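You operate a simulated robot arm through the tools that you are given. There is no shell and no other tool.

You run a simulated robot arm. Do the job below in one go: nothing can be reset, and whatever is moved stays where it is left.

JOB
Spray the tea towel damp, lay the pillowcase on it and spray that too.
Fine: before the nose of the unplugged iron, which stays put; both end damp, not soaked.

Only the result counts: the job must be done as asked and must still hold three seconds after the hand-in. Knocking over, shifting, dropping, spilling or breaking anything else fails it. Flat cloth is picked up by pressing the open fingertips on it (5 to 10 N) and closing them slowly along it; thin cloth reads only 2 to 8 mm in the jaws.

ROBOT AND FRAMES
A 7-joint arm with a two-finger parallel gripper, fixed in place. Base frame: the origin is at the foot of the arm, x ahead of it, y to its left, z up; the work surface is at about z = 910. Readings come in mm, rad, newtons and seconds.
With the tool pointing down near the work surface it reaches from about 280 to 680 mm from the base axis. Its first joint turns from -1.152 to 1.152 rad. Payload 1.57 kg.
The tool frame sits at the grasp point between the pads (the TCP): z along the fingers, y along the line on which they close. The tips reach 30 mm beyond it. Largest opening 110 mm; finger width 24, thickness 12; the body of the gripper, 48 by 112 mm, starts 78 mm behind the TCP.
Orientation is that of the tool frame in the base frame, as [roll, pitch, yaw] about the fixed x, y, z axes, in that order (R = Rz(yaw) Ry(pitch) Rx(roll)). With the fingers straight down and closing along the base's y, the tool's x points along the base's -x, its y along +y and its z along -z.

CONTROLS
- The arm moves only by the tool send_rows. Its argument "steps" is a list of rows, each a list of 7 numbers: the gripper command, from -1 (shut) to 1 (fully open), values between in proportion, then the shift along the base's x, y, z in mm, then the turn, a rotation vector about the base's x, y, z in rad. In form: [[claw, dx, dy, dz, rx, ry, rz], ...]. A call has 1 to 20 rows; each row is the pose to reach, as a shift and turn from the pose commanded when the call began. Rows are played at 5 a second. More than 50 mm and 0.15 rad between two rows, or a gripper value outside its range, and nothing of the call is played. A pose out of reach is approached as far as the arm can. The call stops where the force on the tool passes 40 N (or 10 N more than at its start, if that is more) or the arm is blocked; 0.2 s more then pass. The fingers move at their own pace (about 108 mm/s each) and stop on an object; they squeeze with about 43 N. The grip force told is the motor's: it shows also when the fingers shut on nothing. Time passes only in rows, and 0.2 s behind the last, so rows that repeat a pose let the fingers close. It gives the time, the measured TCP pose, the force on the tool (base axes), the opening and the grip force at its end, in the units of the frame above (readings bear some noise), with the torque about the TCP (base axes, N m) and any sound that the robot's microphone picked up, and new pictures: "show" is both (left out), scene, wrist or none.
- Cameras (640 x 400 px; columns grow to the right, rows downward): "scene" is fixed at [166.8, -404.6, 1389]; the picture's right is [0.69, -0.73, 0.00], its down [-0.50, -0.47, -0.73] and it looks along [0.53, 0.50, -0.68] (base axes); focal length 274 px, centre (320, 200). "wrist" rides on the gripper at [70, 16, -141] in the tool frame; the picture's right is [-0.23, 0.97, 0.00], its down [-0.86, -0.20, -0.48] and it looks along [-0.47, -0.11, 0.88] (tool axes); focal length 222 px, centre (320, 200). There is no depth. A picture from a camera that has moved, and an enlarged one, comes with that camera's place and axes in the base frame and with its lens.
- zoom(camera, box): a new picture of the part [left, top, right, bottom] of that camera's present view, enlarged. It takes no simulated time.
- hand_in(): hands the job in; it is judged then, once.

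Places have to be worked out from the pictures, the camera data and where the tool is seen. Open the gripper and draw the arm clear of the work before you hand the job in, unless the task says otherwise.

The tools are called after ">>>" by a JSON object that holds its "name" and its "arguments". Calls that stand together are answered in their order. send_rows: Moves the arm, as the interface text tells. Its arguments: {"type":"object","properties":{"steps":{"type":"array","items":{"type":"array","items":{"type":"number"}}},"show":{"type":"string","enum":["both","scene","wrist","none"]}},"required":["steps"]} The other tools are called the same way: zoom (camera, box) takes an enlarged picture of a part of a camera's view; hand_in () hands the job in.

At the start:

```text
t: 0.0
tcp_pos: [321.4, -158.0, 1215.4]
tcp_rot: [3.142, -0.001, -3.141]
force: [0.2, -0.6, 0.4]
ft_torque: [-0.01, 0.02, 0.01]
gripper_width: 109.9
finger_force: 0.0
```

scene: 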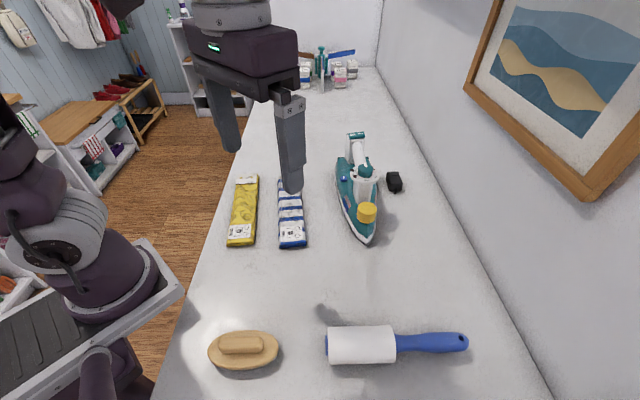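
wrist: 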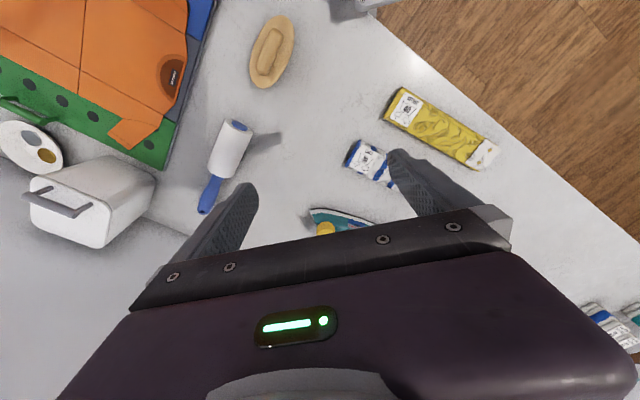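

I start by looking closely at both views to identify the cloths, the iron and any spray bottle.

>>> {"name": "zoom", "arguments": {"camera": "scene", "box": [200, 120, 440, 270]}}

>>> {"name": "zoom", "arguments": {"camera": "scene", "box": [270, 30, 400, 110]}}

>>> {"name": "zoom", "arguments": {"camera": "wrist", "box": [0, 0, 320, 200]}}

>>> {"name": "zoom", "arguments": {"camera": "wrist", "box": [320, 50, 640, 250]}}

```text
2.67 times, centred on (320, 195) of scene
camera zoom: at [166.8, -404.6, 1389.0], right [0.69, -0.73, 0.0], down [-0.5, -0.47, -0.73], along [0.53, 0.5, -0.68], focal length 730 px, centre (320, 213)
```

zoom: 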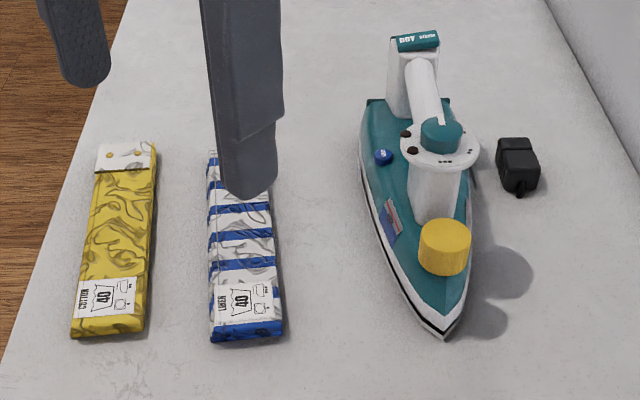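

```text
4.92 times, centred on (335, 70) of scene
camera zoom: at [166.8, -404.6, 1389.0], right [0.69, -0.73, 0.0], down [-0.5, -0.47, -0.73], along [0.53, 0.5, -0.68], focal length 1347 px, centre (246, 840)
```

zoom: 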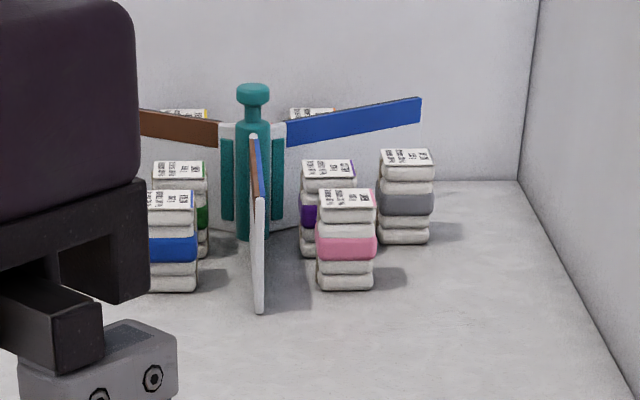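

```text
2.00 times, centred on (160, 100) of wrist
camera zoom: at [250.7, -143.3, 1356.8], right [0.23, 0.97, 0.0], down [0.86, -0.2, 0.48], along [0.47, -0.11, -0.88], focal length 444 px, centre (640, 400)
```

zoom: 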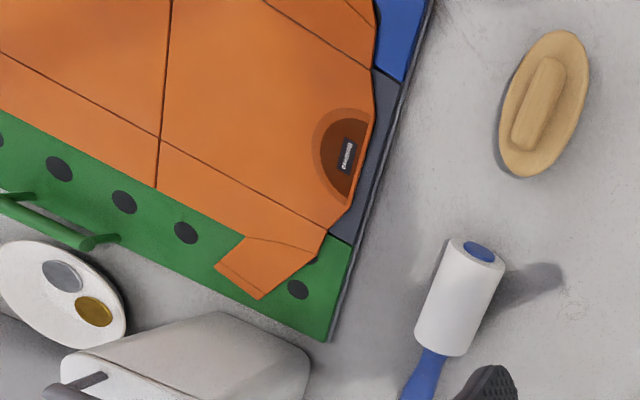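

```text
2.00 times, centred on (480, 150) of wrist
camera zoom: at [250.7, -143.3, 1356.8], right [0.23, 0.97, 0.0], down [0.86, -0.2, 0.48], along [0.47, -0.11, -0.88], focal length 444 px, centre (0, 300)
```

zoom: 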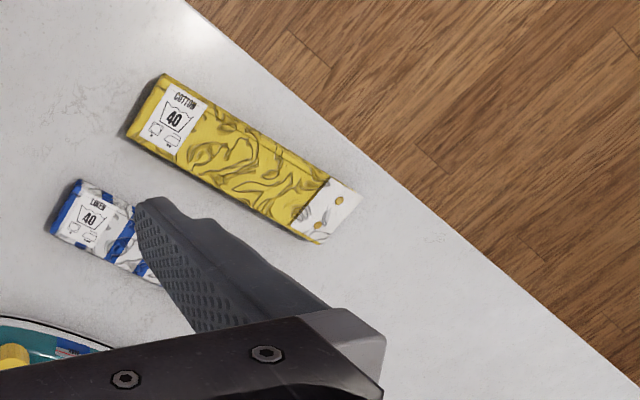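

The striped linen strip looks like the tea towel and the yellow cotton one with buttons like the pillowcase. The iron may be the sprayer, so I look at its controls more closely.

>>> {"name": "zoom", "arguments": {"camera": "scene", "box": [325, 125, 405, 175]}}

>>> {"name": "zoom", "arguments": {"camera": "scene", "box": [325, 160, 405, 250]}}

>>> {"name": "zoom", "arguments": {"camera": "scene", "box": [220, 165, 320, 255]}}

```text
8.00 times, centred on (365, 150) of scene
camera zoom: at [166.8, -404.6, 1389.0], right [0.69, -0.73, 0.0], down [-0.5, -0.47, -0.73], along [0.53, 0.5, -0.68], focal length 2189 px, centre (-40, 600)
```

zoom: 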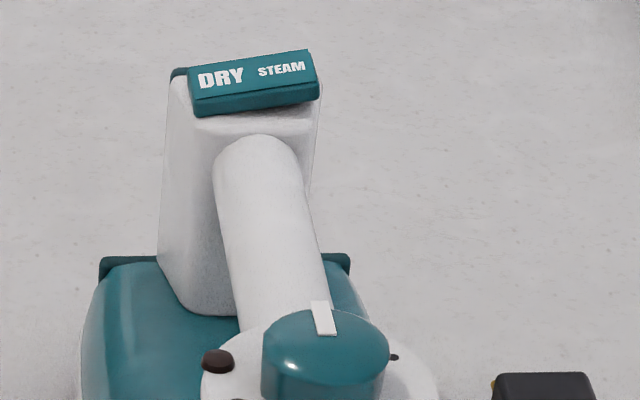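

```text
4.44 times, centred on (365, 205) of scene
camera zoom: at [166.8, -404.6, 1389.0], right [0.69, -0.73, 0.0], down [-0.5, -0.47, -0.73], along [0.53, 0.5, -0.68], focal length 1216 px, centre (120, 178)
```

zoom: 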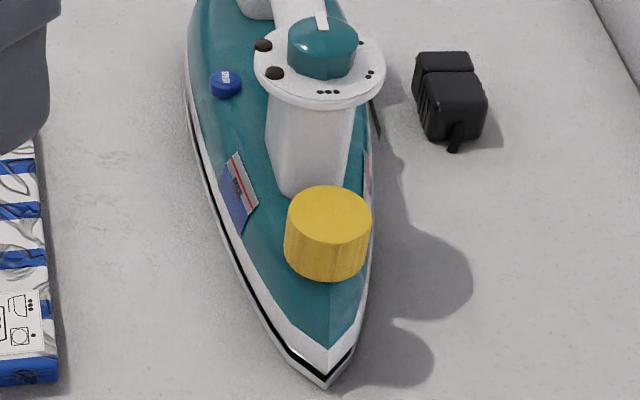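

```text
4.44 times, centred on (270, 210) of scene
camera zoom: at [166.8, -404.6, 1389.0], right [0.69, -0.73, 0.0], down [-0.5, -0.47, -0.73], along [0.53, 0.5, -0.68], focal length 1216 px, centre (542, 156)
```

zoom: 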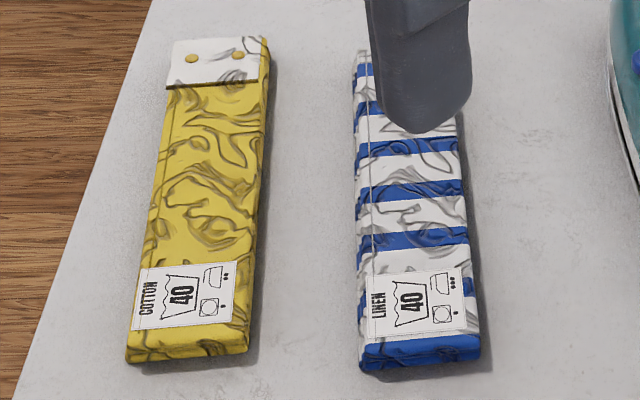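

The iron's deck carries a blue button, a yellow cap, a dial and a DRY/STEAM switch. I raise the arm over the iron for a wrist-camera view of these controls and of the area ahead of its nose.

>>> {"name": "send_rows", "arguments": {"steps": [[1, 45, 5, 5, 0, 0, 0], [1, 90, 10, 10, 0, 0, 0], [1, 135, 15, 15, 0, 0, 0], [1, 180, 20, 20, 0, 0, 0], [1, 220, 25, 25, 0, 0, 0], [1, 220, 25, 25, 0, 0, 0]]}}

```text
t: 1.4
tcp_pos: [538.9, -133.7, 1239.6]
tcp_rot: [3.14, -0.001, 3.141]
force: [0.2, 0.7, -0.1]
ft_torque: [0.0, 0.01, -0.02]
gripper_width: 109.9
finger_force: 0.0
camera wrist: at [470.0, -118.0, 1381.1], right [0.23, 0.97, 0.0], down [0.86, -0.2, 0.48], along [0.46, -0.11, -0.88], focal length 222 px, centre (320, 200)
```

scene: 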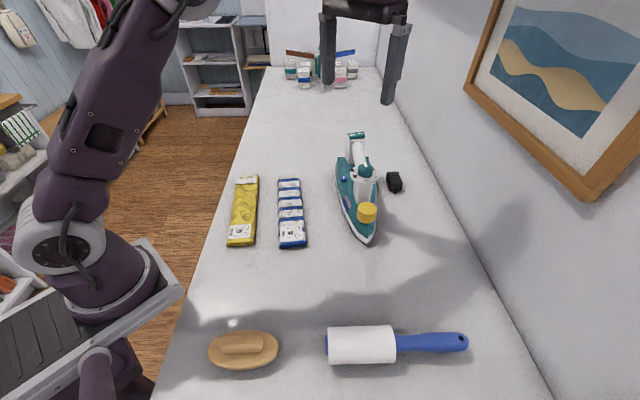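
wrist: 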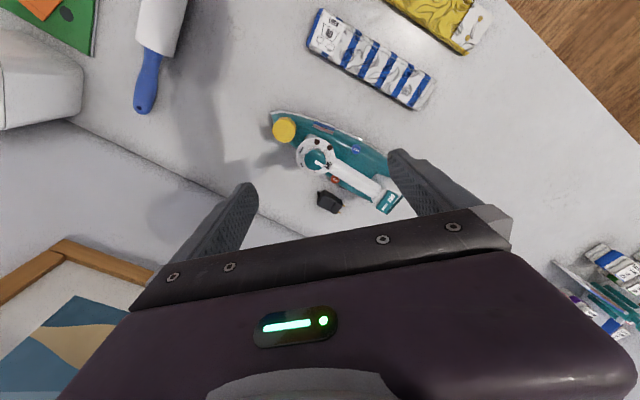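

>>> {"name": "zoom", "arguments": {"camera": "wrist", "box": [260, 95, 420, 220]}}

>>> {"name": "zoom", "arguments": {"camera": "wrist", "box": [265, 105, 325, 155]}}

>>> {"name": "zoom", "arguments": {"camera": "wrist", "box": [340, 120, 420, 220]}}

>>> {"name": "zoom", "arguments": {"camera": "scene", "box": [335, 165, 385, 215]}}

```text
3.20 times, centred on (340, 158) of wrist
camera zoom: at [470.0, -118.0, 1381.1], right [0.23, 0.97, 0.0], down [0.86, -0.2, 0.48], along [0.46, -0.11, -0.88], focal length 711 px, centre (256, 336)
```

zoom: 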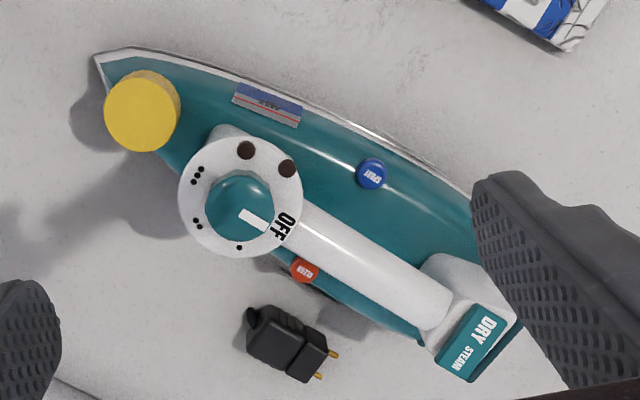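

```text
8.00 times, centred on (295, 130) of wrist
camera zoom: at [470.0, -118.0, 1381.1], right [0.23, 0.97, 0.0], down [0.86, -0.2, 0.48], along [0.46, -0.11, -0.88], focal length 1777 px, centre (520, 760)
```

zoom: 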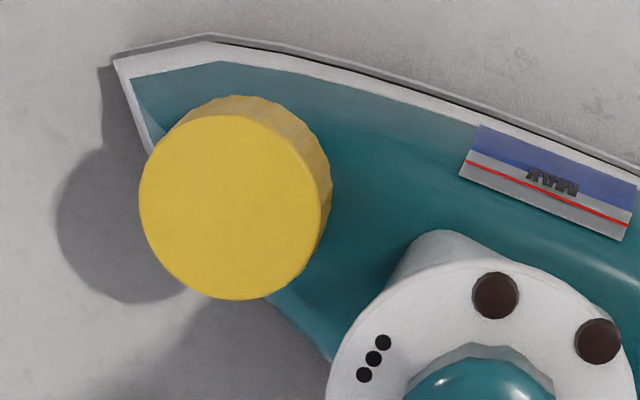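

```text
4.00 times, centred on (380, 170) of wrist
camera zoom: at [470.0, -118.0, 1381.1], right [0.23, 0.97, 0.0], down [0.86, -0.2, 0.48], along [0.46, -0.11, -0.88], focal length 888 px, centre (80, 320)
```

zoom: 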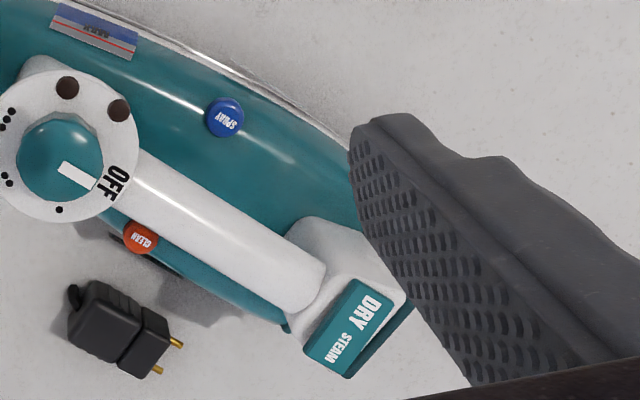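

```text
8.00 times, centred on (360, 190) of scene
camera zoom: at [166.8, -404.6, 1389.0], right [0.69, -0.73, 0.0], down [-0.5, -0.47, -0.73], along [0.53, 0.5, -0.68], focal length 2189 px, centre (0, 280)
```

zoom: 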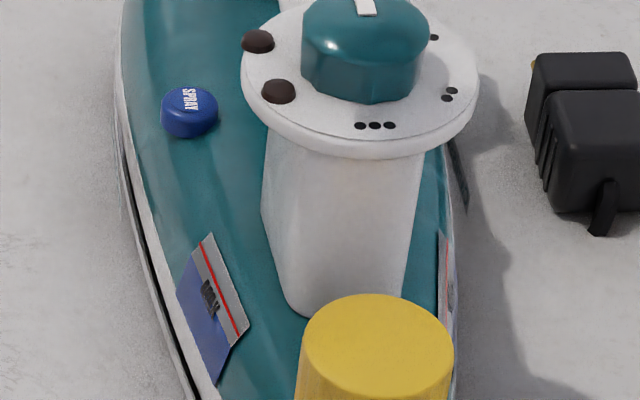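

The blue button is marked SPRAY, at about (599, -78, 959); the nose is near (505, -226), pointing along (-0.72, -0.69). The striped towel is about 223 x 48 mm, centred near (461, -23), with its long axis at about 50°. I go above it with the jaws turned across its width.

>>> {"name": "send_rows", "arguments": {"steps": [[1, -15, 20, 0, 0, 0, 0.14], [1, -30, 40, -10, 0, 0, 0.28], [1, -45, 60, -20, 0, 0, 0.42], [1, -60, 85, -50, 0, 0, 0.56], [1, -78, 110, -80, 0, 0, 0.7], [1, -78, 110, -110, 0, 0, 0.8], [1, -78, 110, -140, 0, 0, 0.88], [1, -78, 110, -140, 0, 0, 0.88]]}}

```text
t: 3.2
tcp_pos: [462.7, -24.3, 1101.1]
tcp_rot: [-3.141, 0.001, -2.26]
force: [-0.2, 0.2, 0.3]
ft_torque: [-0.01, -0.02, -0.01]
gripper_width: 110.0
finger_force: 0.1
camera wrist: at [404.9, -68.1, 1241.7], right [-0.61, 0.79, 0.0], down [0.7, 0.53, 0.48], along [0.38, 0.29, -0.88], focal length 222 px, centre (320, 200)
```

scene: 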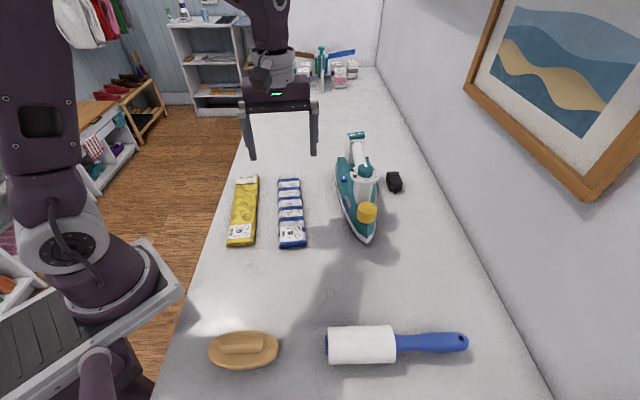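
wrist: 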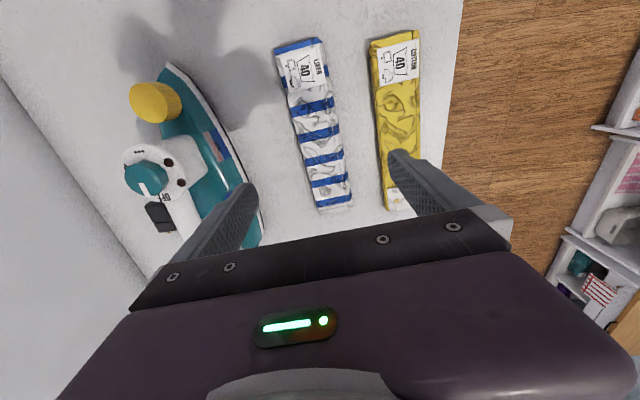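

The jaws now straddle the towel squarely and its centre comes out at (463, -22). I zoom in to judge its thickness and texture before going down.

>>> {"name": "zoom", "arguments": {"camera": "wrist", "box": [240, 20, 440, 220]}}

>>> {"name": "zoom", "arguments": {"camera": "scene", "box": [220, 165, 320, 255]}}

>>> {"name": "zoom", "arguments": {"camera": "wrist", "box": [120, 50, 260, 240]}}

```text
2.00 times, centred on (340, 120) of wrist
camera zoom: at [404.9, -68.1, 1241.7], right [-0.61, 0.79, 0.0], down [0.7, 0.53, 0.48], along [0.38, 0.29, -0.88], focal length 444 px, centre (280, 360)
```

zoom: 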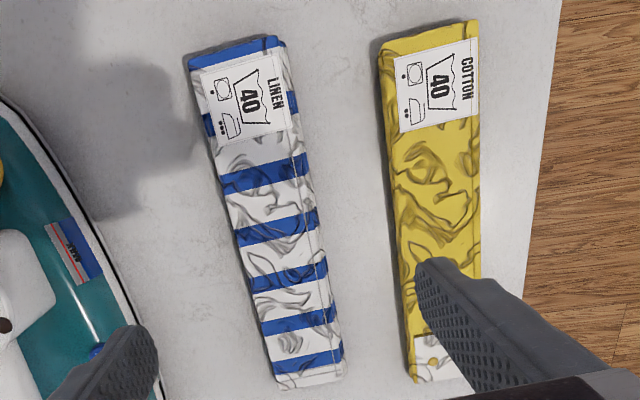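

```text
4.44 times, centred on (270, 210) of scene
camera zoom: at [166.8, -404.6, 1389.0], right [0.69, -0.73, 0.0], down [-0.5, -0.47, -0.73], along [0.53, 0.5, -0.68], focal length 1216 px, centre (542, 156)
```

zoom: 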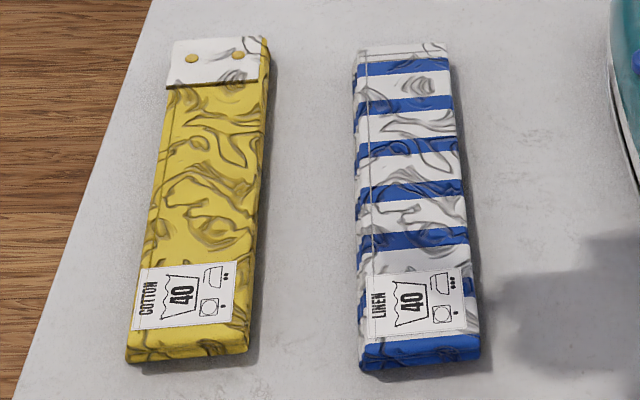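

```text
2.11 times, centred on (190, 145) of wrist
camera zoom: at [404.9, -68.1, 1241.7], right [-0.61, 0.79, 0.0], down [0.7, 0.53, 0.48], along [0.38, 0.29, -0.88], focal length 468 px, centre (594, 316)
```

zoom: 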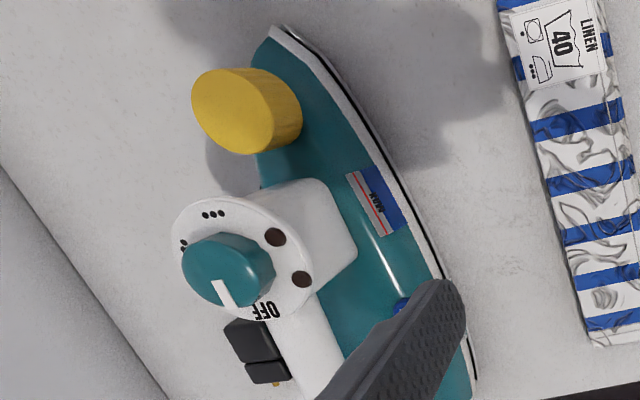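

The towel is a folded bundle about 12 to 15 mm thick, so I straddle it across the width. I lower with the jaws partly closed to about 84 mm and stop with the tips just above the counter.

>>> {"name": "send_rows", "arguments": {"steps": [[0.53, 0, 2, -40, 0, 0, 0], [0.53, 0, 2, -80, 0, 0, 0], [0.53, 0, 2, -115, 0, 0, 0], [0.53, 0, 2, -140, 0, 0, 0], [0.53, 0, 2, -150, 0, 0, 0], [0.53, 0, 2, -150, 0, 0, 0]]}}

```text
t: 4.6
tcp_pos: [464.7, -22.1, 950.5]
tcp_rot: [-3.14, 0.0, -2.262]
force: [-0.2, 0.6, 0.2]
ft_torque: [0.02, -0.02, 0.0]
gripper_width: 84.4
finger_force: 0.0
camera wrist: at [406.0, -65.8, 1091.5], right [-0.61, 0.8, 0.0], down [0.7, 0.53, 0.48], along [0.38, 0.29, -0.88], focal length 222 px, centre (320, 200)
```

scene: 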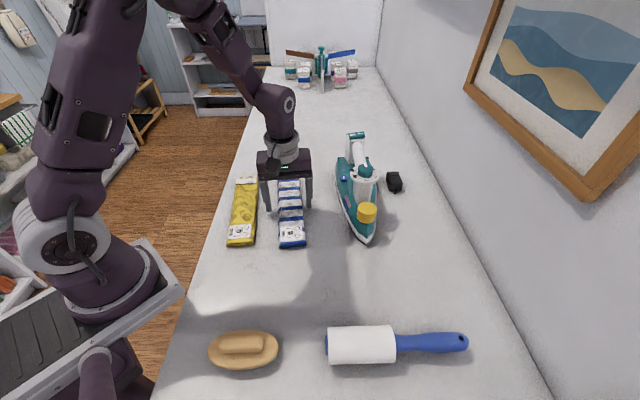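
wrist: 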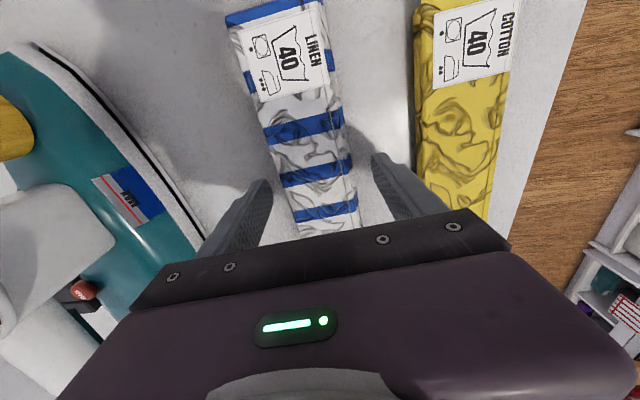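

The towel lies centred between the fingers with clearance on both sides. I lower another 6 mm and close gradually onto its edges.

>>> {"name": "send_rows", "arguments": {"steps": [[0.53, 0, 0, -6, 0, 0, 0], [0.3, 0, 0, -6, 0, 0, 0], [0.1, 0, 0, -6, 0, 0, 0], [-0.05, 0, 0, -6, 0, 0, 0], [-0.15, 0, 0, -6, 0, 0, 0], [-0.25, 0, 0, -6, 0, 0, 0], [-0.25, 0, 0, -6, 0, 0, 0]]}}

```text
t: 6.2
tcp_pos: [462.1, -21.0, 944.9]
tcp_rot: [3.142, 0.0, -2.263]
force: [-0.1, 0.7, -0.1]
ft_torque: [-0.04, 0.02, -0.01]
gripper_width: 59.0
finger_force: 43.5
camera wrist: at [405.7, -65.9, 1085.8], right [-0.61, 0.8, 0.0], down [0.7, 0.53, 0.48], along [0.38, 0.29, -0.88], focal length 222 px, centre (320, 200)
```

scene: 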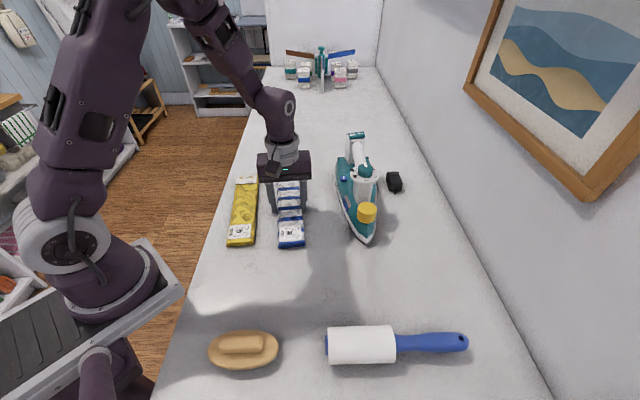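
wrist: 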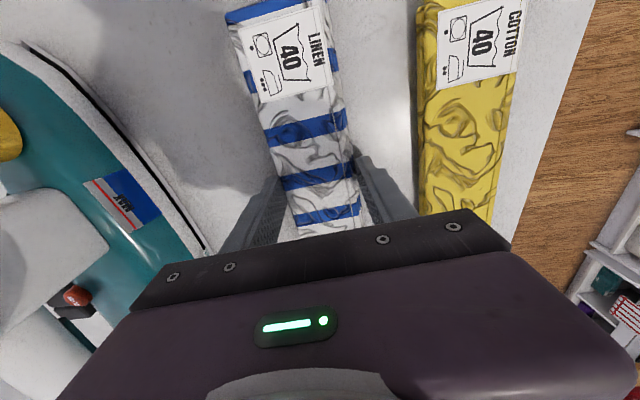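

The fingers stopped at 59 mm with 43 N, so the bundle holds its shape. I lift it gently and check that the whole length comes up.

>>> {"name": "send_rows", "arguments": {"steps": [[-0.4, 0, 0, 0, 0, 0, 0], [-0.4, 0, 0, 15, 0, 0, 0], [-0.4, 0, 0, 40, 0, 0, 0], [-0.4, 0, 0, 70, 0, 0, 0], [-0.4, 0, 0, 100, 0, 0, 0], [-0.4, 0, 0, 100, 0, 0, 0]]}}

```text
t: 7.6
tcp_pos: [464.3, -21.0, 1045.3]
tcp_rot: [3.14, 0.0, -2.26]
force: [0.9, 0.2, -1.6]
ft_torque: [0.01, 0.03, -0.01]
gripper_width: 59.2
finger_force: 43.4
camera wrist: at [405.9, -66.0, 1186.6], right [-0.61, 0.8, 0.0], down [0.7, 0.53, 0.48], along [0.38, 0.29, -0.88], focal length 222 px, centre (320, 200)
```

scene: 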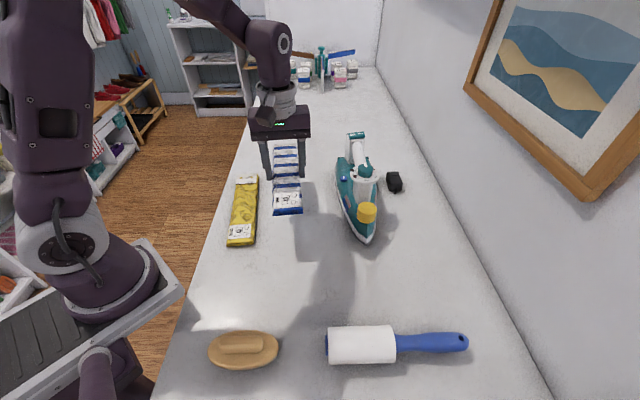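
wrist: 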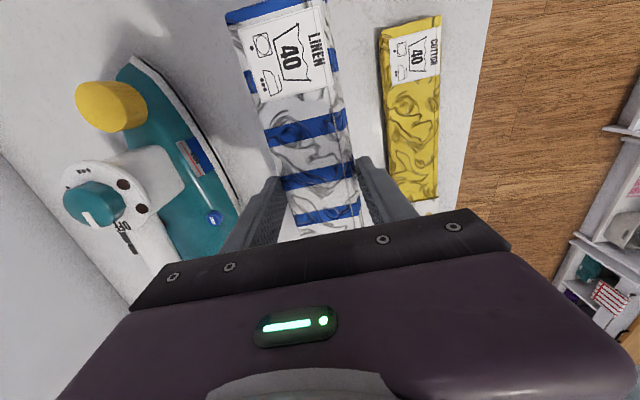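

The bundle lifts flat as one piece, about 1.6 N. I zoom on the iron's nose to look for the nozzle before choosing where to lay the towel.

>>> {"name": "zoom", "arguments": {"camera": "wrist", "box": [60, 40, 160, 140]}}

>>> {"name": "zoom", "arguments": {"camera": "scene", "box": [345, 205, 395, 250]}}

>>> {"name": "zoom", "arguments": {"camera": "scene", "box": [190, 220, 510, 400]}}

```text
4.00 times, centred on (110, 90) of wrist
camera zoom: at [405.9, -66.0, 1186.6], right [-0.61, 0.8, 0.0], down [0.7, 0.53, 0.48], along [0.38, 0.29, -0.88], focal length 888 px, centre (1160, 640)
```

zoom: 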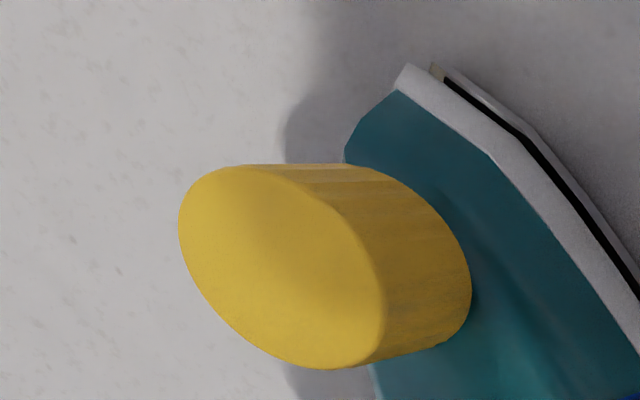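

```text
8.89 times, centred on (370, 228) of scene
camera zoom: at [166.8, -404.6, 1389.0], right [0.69, -0.73, 0.0], down [-0.5, -0.47, -0.73], along [0.53, 0.5, -0.68], focal length 2432 px, centre (-124, -44)
```

zoom: 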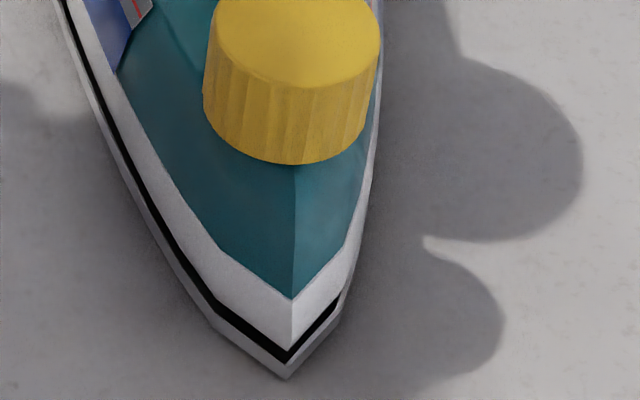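

```text
2.00 times, centred on (350, 310) of scene
camera zoom: at [166.8, -404.6, 1389.0], right [0.69, -0.73, 0.0], down [-0.5, -0.47, -0.73], along [0.53, 0.5, -0.68], focal length 547 px, centre (260, -20)
```

zoom: 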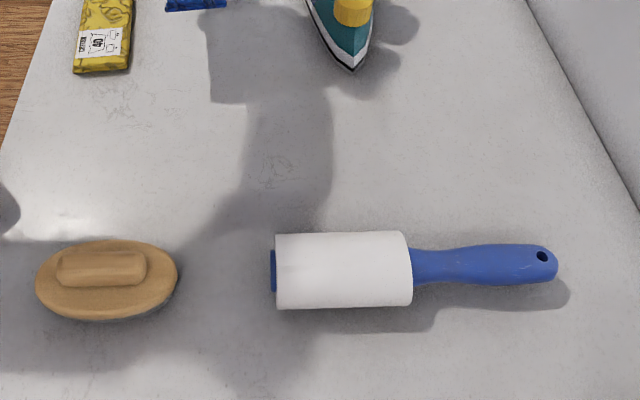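

The nose tip is at about (499, -229) and the iron axis runs at about 44.5°. I plan to lay the towel crosswise, centred about 80 mm before the nose at (442, -286). I lift higher first, then carry and turn it.

>>> {"name": "send_rows", "arguments": {"steps": [[-0.4, 0, 0, 40, 0, 0, 0], [-0.4, 0, 0, 75, 0, 0, 0], [-0.4, -2, -22, 75, 0, 0, -0.14], [-0.4, -4, -44, 75, 0, 0, -0.28], [-0.4, -6, -66, 75, 0, 0, -0.42], [-0.4, -8, -88, 75, 0, 0, -0.56], [-0.4, -10, -110, 75, 0, 0, -0.7], [-0.4, -12, -132, 75, 0, 0, -0.84], [-0.4, -14, -154, 75, 0, 0, -0.98], [-0.4, -16, -176, 75, 0, 0, -1.12], [-0.4, -18, -198, 75, 0, 0, -1.26], [-0.4, -20, -220, 75, 0, 0, -1.4], [-0.4, -22, -242, 75, 0, 0, -1.54], [-0.4, -22, -265, 75, 0, 0, -1.675], [-0.4, -22, -265, 40, 0, 0, -1.675], [-0.4, -22, -265, 0, 0, 0, -1.675], [-0.4, -22, -265, 0, 0, 0, -1.675]]}}

```text
t: 11.2
tcp_pos: [440.1, -286.8, 1044.8]
tcp_rot: [-3.141, -0.001, 2.345]
force: [-1.3, 0.7, -1.1]
ft_torque: [0.02, -0.02, -0.01]
gripper_width: 59.1
finger_force: 43.0
camera wrist: at [403.2, -226.6, 1186.1], right [0.85, 0.52, 0.0], down [0.46, -0.75, 0.48], along [0.25, -0.41, -0.88], focal length 222 px, centre (320, 200)
```

scene: 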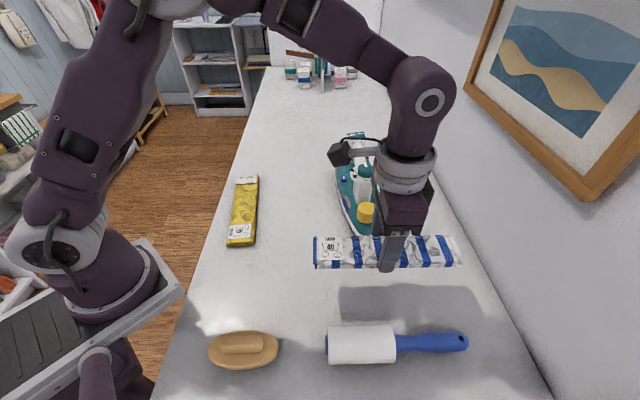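
wrist: 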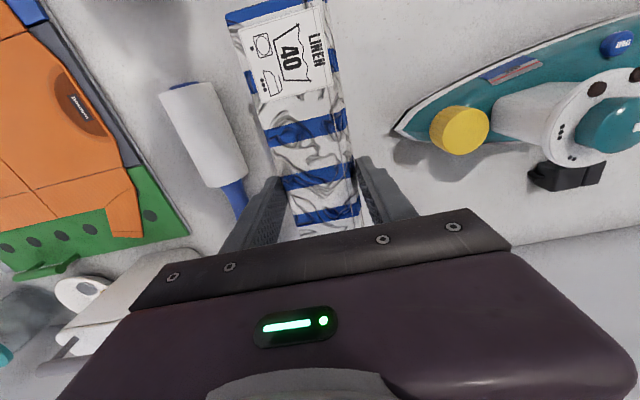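

The towel hangs square before the nose, and my refined nose estimate of (502, -228) puts it 85 mm ahead. I nudge it about 6 mm closer, lower to the counter and open just enough to release.

>>> {"name": "send_rows", "arguments": {"steps": [[-0.4, 4, 4, -30, 0, 0, 0], [-0.4, 4, 4, -60, 0, 0, 0], [-0.4, 4, 4, -85, 0, 0, 0], [-0.4, 4, 4, -96, 0, 0, 0], [-0.4, 4, 4, -99, 0, 0, 0], [-0.4, 4, 4, -99, 0, 0, 0]], "show": "both"}}

```text
t: 12.6
tcp_pos: [445.4, -282.3, 945.3]
tcp_rot: [3.141, -0.001, 2.345]
force: [-0.5, -0.7, -0.9]
ft_torque: [0.02, 0.03, 0.0]
gripper_width: 59.3
finger_force: 42.5
camera wrist: at [407.3, -222.3, 1086.4], right [0.85, 0.52, 0.0], down [0.46, -0.75, 0.48], along [0.25, -0.41, -0.88], focal length 222 px, centre (320, 200)
```

scene: 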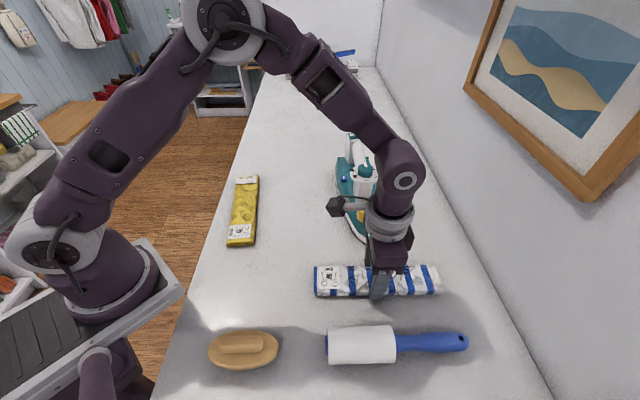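
wrist: 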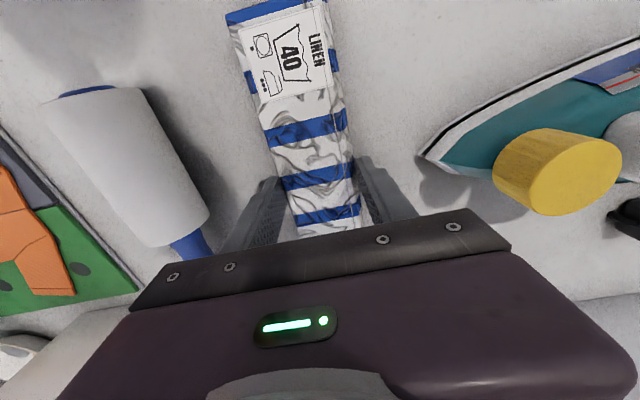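

The towel is about at the counter, with the roller and nose both well clear. I lower 1 mm more, open slowly, then rise straight up.

>>> {"name": "send_rows", "arguments": {"steps": [[-0.4, 0, 0, -1, 0, 0, 0], [0.1, 0, 0, -1, 0, 0, 0], [0.25, 0, 0, -1, 0, 0, 0], [0.35, 0, 0, -1, 0, 0, 0], [0.35, 0, 0, -1, 0, 0, 0], [0.35, 0, 0, 20, 0, 0, 0], [0.35, 0, 0, 60, 0, 0, 0], [0.35, 0, 0, 105, 0, 0, 0], [0.35, 0, 0, 150, 0, 0, 0], [0.35, 0, 0, 190, 0, 0, 0], [0.35, 0, 0, 190, 0, 0, 0]]}}

```text
t: 15.0
tcp_pos: [443.7, -282.6, 1136.6]
tcp_rot: [-3.141, -0.002, 2.346]
force: [-0.2, -0.5, 0.2]
ft_torque: [0.01, -0.01, 0.03]
gripper_width: 74.3
finger_force: 0.0
camera wrist: at [406.7, -222.4, 1277.6], right [0.85, 0.52, 0.0], down [0.46, -0.75, 0.48], along [0.25, -0.41, -0.88], focal length 222 px, centre (320, 200)
```

scene: 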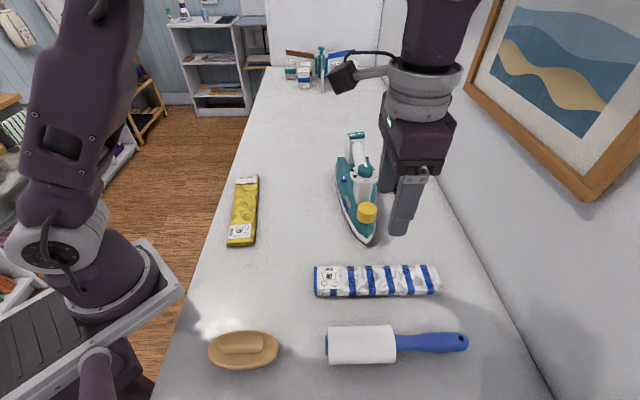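
wrist: 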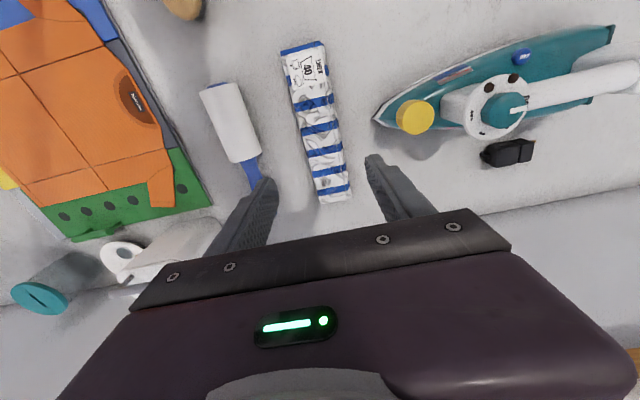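

The towel lies flat and square in front of the nose. Three views put the SPRAY button at about (601, -76, 959). I shut the jaws, move over it at height and lower to a hover, keeping this orientation because the gripper is narrow towards the handle.

>>> {"name": "send_rows", "arguments": {"steps": [[-0.5, 20, 30, 10, 0, 0, 0], [-1, 50, 65, 10, 0, 0, 0], [-1, 80, 100, 10, 0, 0, 0], [-1, 110, 140, 10, 0, 0, 0], [-1, 135, 175, 10, 0, 0, 0], [-1, 157, 206, 10, 0, 0, 0], [-1, 157, 206, -30, 0, 0, 0], [-1, 157, 206, -70, 0, 0, 0], [-1, 157, 206, -98, 0, 0, 0], [-1, 157, 206, -98, 0, 0, 0]]}}

```text
t: 17.2
tcp_pos: [601.2, -77.3, 1036.5]
tcp_rot: [3.141, 0.0, 2.346]
force: [0.5, -0.5, -0.3]
ft_torque: [0.0, 0.02, 0.02]
gripper_width: 0.0
finger_force: 21.3
camera wrist: at [564.3, -16.7, 1177.7], right [0.85, 0.52, 0.0], down [0.46, -0.75, 0.48], along [0.25, -0.41, -0.88], focal length 222 px, centre (320, 200)
```

scene: 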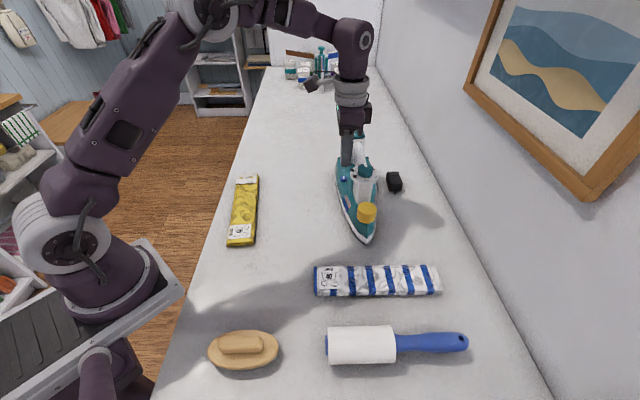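
wrist: 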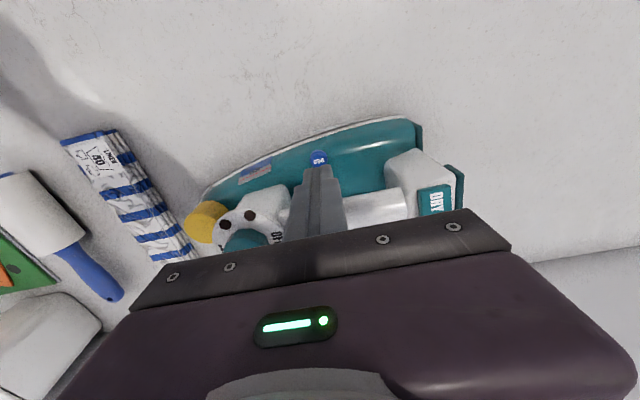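

>>> {"name": "zoom", "arguments": {"camera": "wrist", "box": [260, 110, 400, 240]}}

>>> {"name": "zoom", "arguments": {"camera": "scene", "box": [310, 110, 400, 250]}}

```text
3.08 times, centred on (330, 175) of wrist
camera zoom: at [564.3, -16.7, 1177.7], right [0.85, 0.52, 0.0], down [0.46, -0.75, 0.48], along [0.25, -0.41, -0.88], focal length 684 px, centre (289, 277)
```

zoom: 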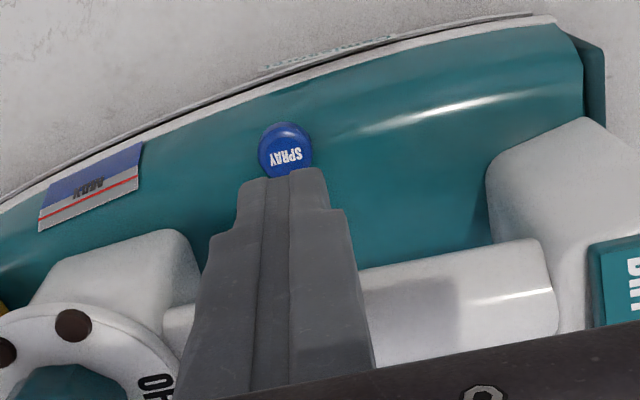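

```text
2.86 times, centred on (355, 180) of scene
camera zoom: at [166.8, -404.6, 1389.0], right [0.69, -0.73, 0.0], down [-0.5, -0.47, -0.73], along [0.53, 0.5, -0.68], focal length 782 px, centre (220, 257)
```

zoom: 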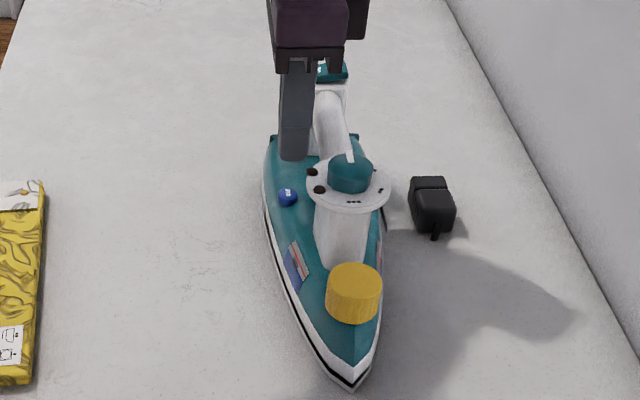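

The shut tips are right over the SPRAY button. I come down to just above it.

>>> {"name": "send_rows", "arguments": {"steps": [[-1, -0.5, -0.5, -20, 0, 0, 0], [-1, -0.5, -0.5, -36, 0, 0, 0], [-1, -0.5, -0.5, -42, 0, 0, 0], [-1, -0.5, -0.5, -44, 0, 0, 0]]}}

```text
t: 18.2
tcp_pos: [601.4, -77.8, 993.4]
tcp_rot: [3.141, 0.0, 2.346]
force: [0.7, -0.8, 2.5]
ft_torque: [-0.02, -0.02, 0.0]
gripper_width: 0.0
finger_force: 21.1
heard: click
camera wrist: at [563.8, -17.0, 1134.4], right [0.85, 0.52, 0.0], down [0.46, -0.75, 0.48], along [0.25, -0.41, -0.88], focal length 222 px, centre (320, 200)
```

scene: 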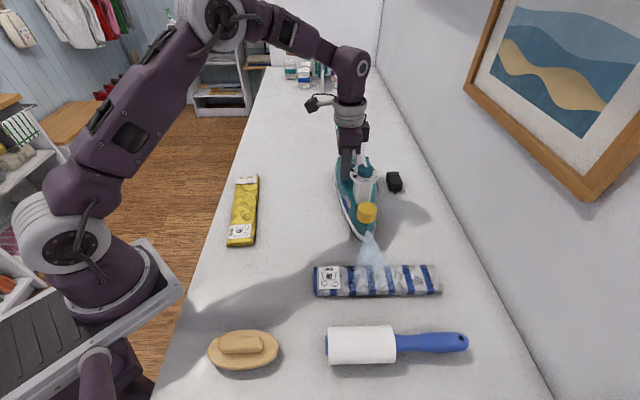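
wrist: 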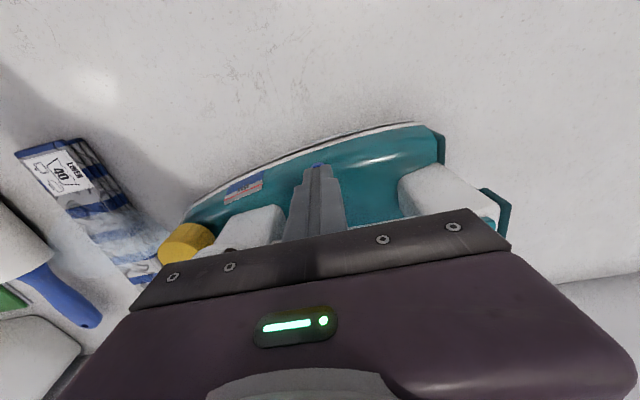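

A click sounded and mist is already falling on the towel. I release the button at once and look at how wet the towel is.

>>> {"name": "send_rows", "arguments": {"steps": [[-1, 0, 0, 20, 0, 0, 0], [-1, 0, 0, 40, 0, 0, 0], [-1, 0, 0, 40, 0, 0, 0]]}}

>>> {"name": "zoom", "arguments": {"camera": "scene", "box": [300, 215, 460, 315]}}

>>> {"name": "zoom", "arguments": {"camera": "wrist", "box": [0, 110, 280, 290]}}

```text
t: 19.0
tcp_pos: [600.5, -77.8, 1033.5]
tcp_rot: [3.141, 0.0, 2.348]
force: [-0.1, -0.8, -0.1]
ft_torque: [0.03, 0.04, 0.0]
gripper_width: 0.0
finger_force: 21.3
camera wrist: at [563.6, -17.1, 1175.1], right [0.85, 0.52, 0.0], down [0.46, -0.75, 0.48], along [0.25, -0.41, -0.88], focal length 222 px, centre (320, 200)
```

scene: 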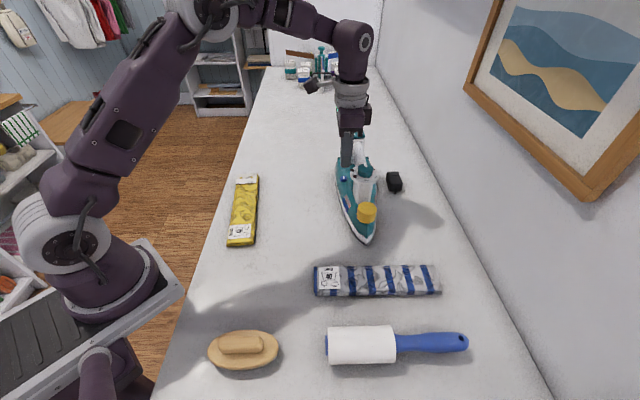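
wrist: 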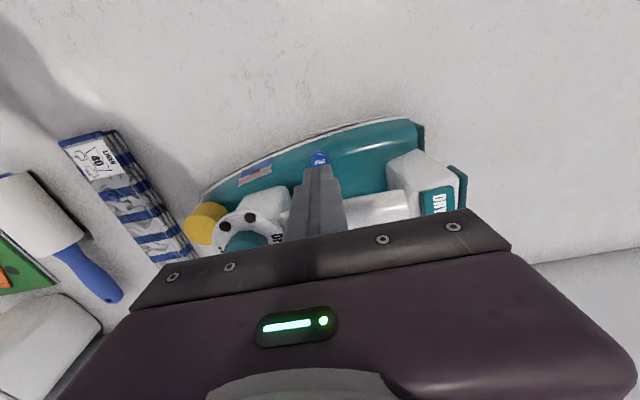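

```text
4.00 times, centred on (380, 265) of scene
camera zoom: at [166.8, -404.6, 1389.0], right [0.69, -0.73, 0.0], down [-0.5, -0.47, -0.73], along [0.53, 0.5, -0.68], focal length 1094 px, centre (80, -60)
```

zoom: 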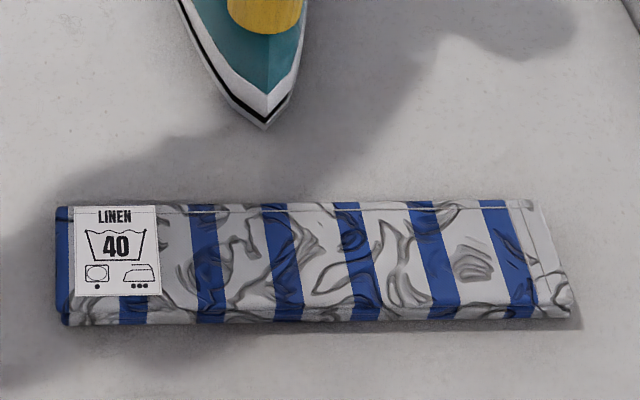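

```text
2.22 times, centred on (140, 200) of wrist
camera zoom: at [563.6, -17.1, 1175.1], right [0.85, 0.52, 0.0], down [0.46, -0.75, 0.48], along [0.25, -0.41, -0.88], focal length 494 px, centre (720, 200)
```

zoom: 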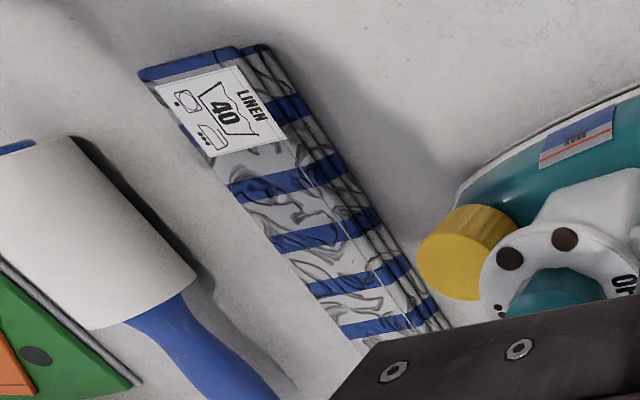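

One puff darkened the towel evenly, from white to light grey. I look closer at the dampness and at the water gauge before deciding on another puff.

>>> {"name": "zoom", "arguments": {"camera": "wrist", "box": [225, 145, 285, 195]}}

>>> {"name": "zoom", "arguments": {"camera": "scene", "box": [340, 255, 400, 305]}}

>>> {"name": "zoom", "arguments": {"camera": "scene", "box": [335, 165, 385, 215]}}

>>> {"name": "zoom", "arguments": {"camera": "wrist", "box": [50, 120, 200, 270]}}

```text
8.00 times, centred on (255, 170) of wrist
camera zoom: at [563.6, -17.1, 1175.1], right [0.85, 0.52, 0.0], down [0.46, -0.75, 0.48], along [0.25, -0.41, -0.88], focal length 1777 px, centre (840, 440)
```

zoom: 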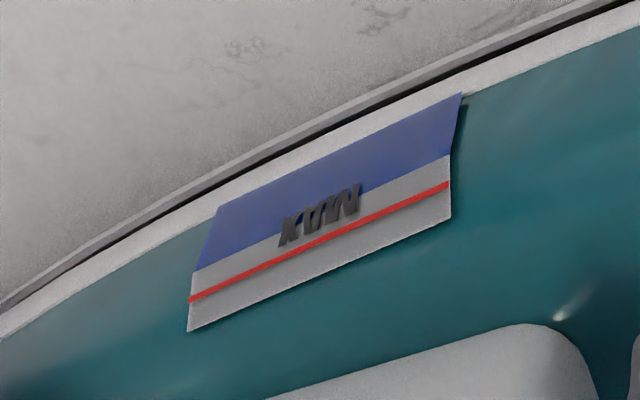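

```text
8.00 times, centred on (370, 280) of scene
camera zoom: at [166.8, -404.6, 1389.0], right [0.69, -0.73, 0.0], down [-0.5, -0.47, -0.73], along [0.53, 0.5, -0.68], focal length 2189 px, centre (-80, -440)
```

zoom: 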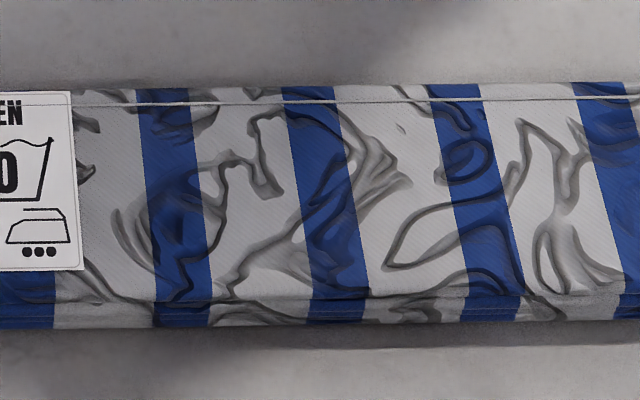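

```text
8.00 times, centred on (360, 190) of scene
camera zoom: at [166.8, -404.6, 1389.0], right [0.69, -0.73, 0.0], down [-0.5, -0.47, -0.73], along [0.53, 0.5, -0.68], focal length 2189 px, centre (0, 280)
```

zoom: 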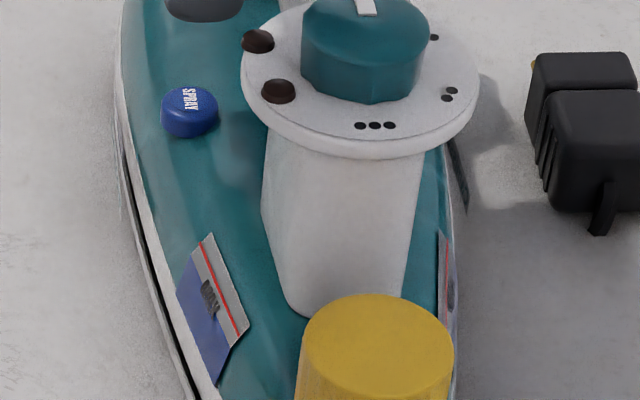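

```text
2.67 times, centred on (125, 195) of wrist
camera zoom: at [563.6, -17.1, 1175.1], right [0.85, 0.52, 0.0], down [0.46, -0.75, 0.48], along [0.25, -0.41, -0.88], focal length 592 px, centre (840, 213)
```

zoom: 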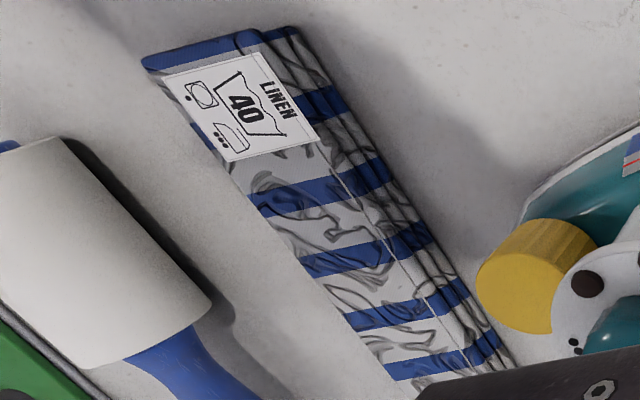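

The towel's weave is now evenly light grey, clearly damp but not dripping, so one puff is enough for now. I back off and move over the pillowcase, centred near (388, 64), turning the jaws across it.

>>> {"name": "send_rows", "arguments": {"steps": [[-1, 0, 0, 40, 0, 0, 0], [-1, 0, 0, 85, 0, 0, 0], [-1, -18, 12, 90, 0, 0, 0.14], [-1, -36, 24, 90, 0, 0, 0.28], [-1, -54, 36, 90, 0, 0, 0.42], [-1, -72, 48, 90, 0, 0, 0.56], [-1, -90, 60, 90, 0, 0, 0.7], [-1, -108, 72, 90, 0, 0, 0.84], [-0.5, -126, 84, 90, 0, 0, 0.98], [0, -144, 96, 85, 0, 0, 1.12], [0.53, -162, 108, 80, 0, 0, 1.26], [0.53, -180, 120, 75, 0, 0, 1.4], [0.53, -198, 132, 70, 0, 0, 1.54], [0.53, -212, 142, 65, 0, 0, 1.675], [0.53, -212, 142, 65, 0, 0, 1.675]]}}

```text
t: 22.2
tcp_pos: [390.5, 65.7, 1097.7]
tcp_rot: [-3.141, -0.001, -2.26]
force: [0.1, 0.1, -0.3]
ft_torque: [-0.01, 0.03, -0.01]
gripper_width: 84.2
finger_force: 0.1
camera wrist: at [332.6, 21.2, 1239.6], right [-0.61, 0.79, 0.0], down [0.7, 0.53, 0.48], along [0.38, 0.29, -0.88], focal length 222 px, centre (320, 200)
```

scene: 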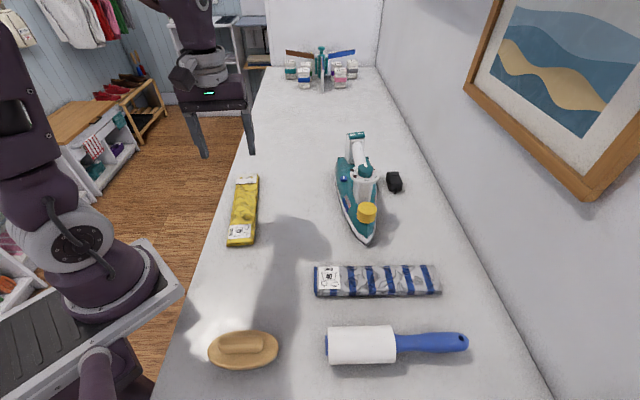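
wrist: 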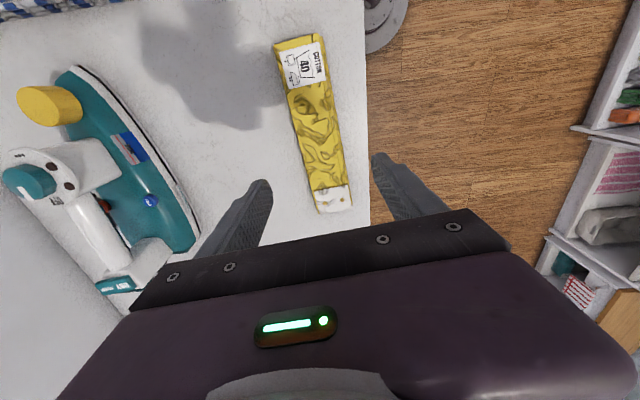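

The pillowcase sits in the same place under the jaws as the towel did. I lower over it, then close gradually as before.

>>> {"name": "send_rows", "arguments": {"steps": [[0.53, 0, 0, -40, 0, 0, 0], [0.53, 0, 0, -80, 0, 0, 0], [0.53, 0, 0, -115, 0, 0, 0], [0.53, 0, 0, -140, 0, 0, 0], [0.53, 0, 0, -150, 0, 0, 0], [0.53, 0, 0, -153, 0, 0, 0], [0.53, 0, 0, -153, 0, 0, 0]]}}

```text
t: 23.8
tcp_pos: [389.0, 64.8, 946.2]
tcp_rot: [-3.141, 0.0, -2.261]
force: [-0.6, 0.4, -0.8]
ft_torque: [0.01, -0.03, 0.0]
gripper_width: 84.1
finger_force: 0.0
camera wrist: at [332.0, 20.6, 1086.6], right [-0.61, 0.8, 0.0], down [0.7, 0.53, 0.48], along [0.38, 0.29, -0.88], focal length 222 px, centre (320, 200)
```

scene: 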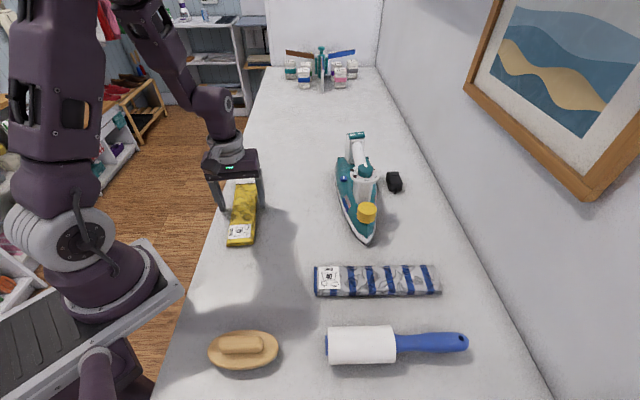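
wrist: 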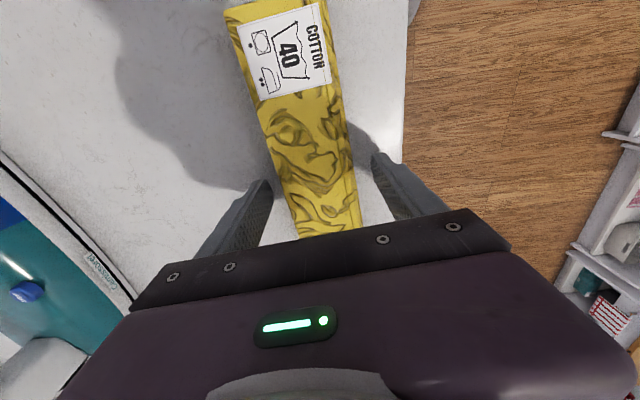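

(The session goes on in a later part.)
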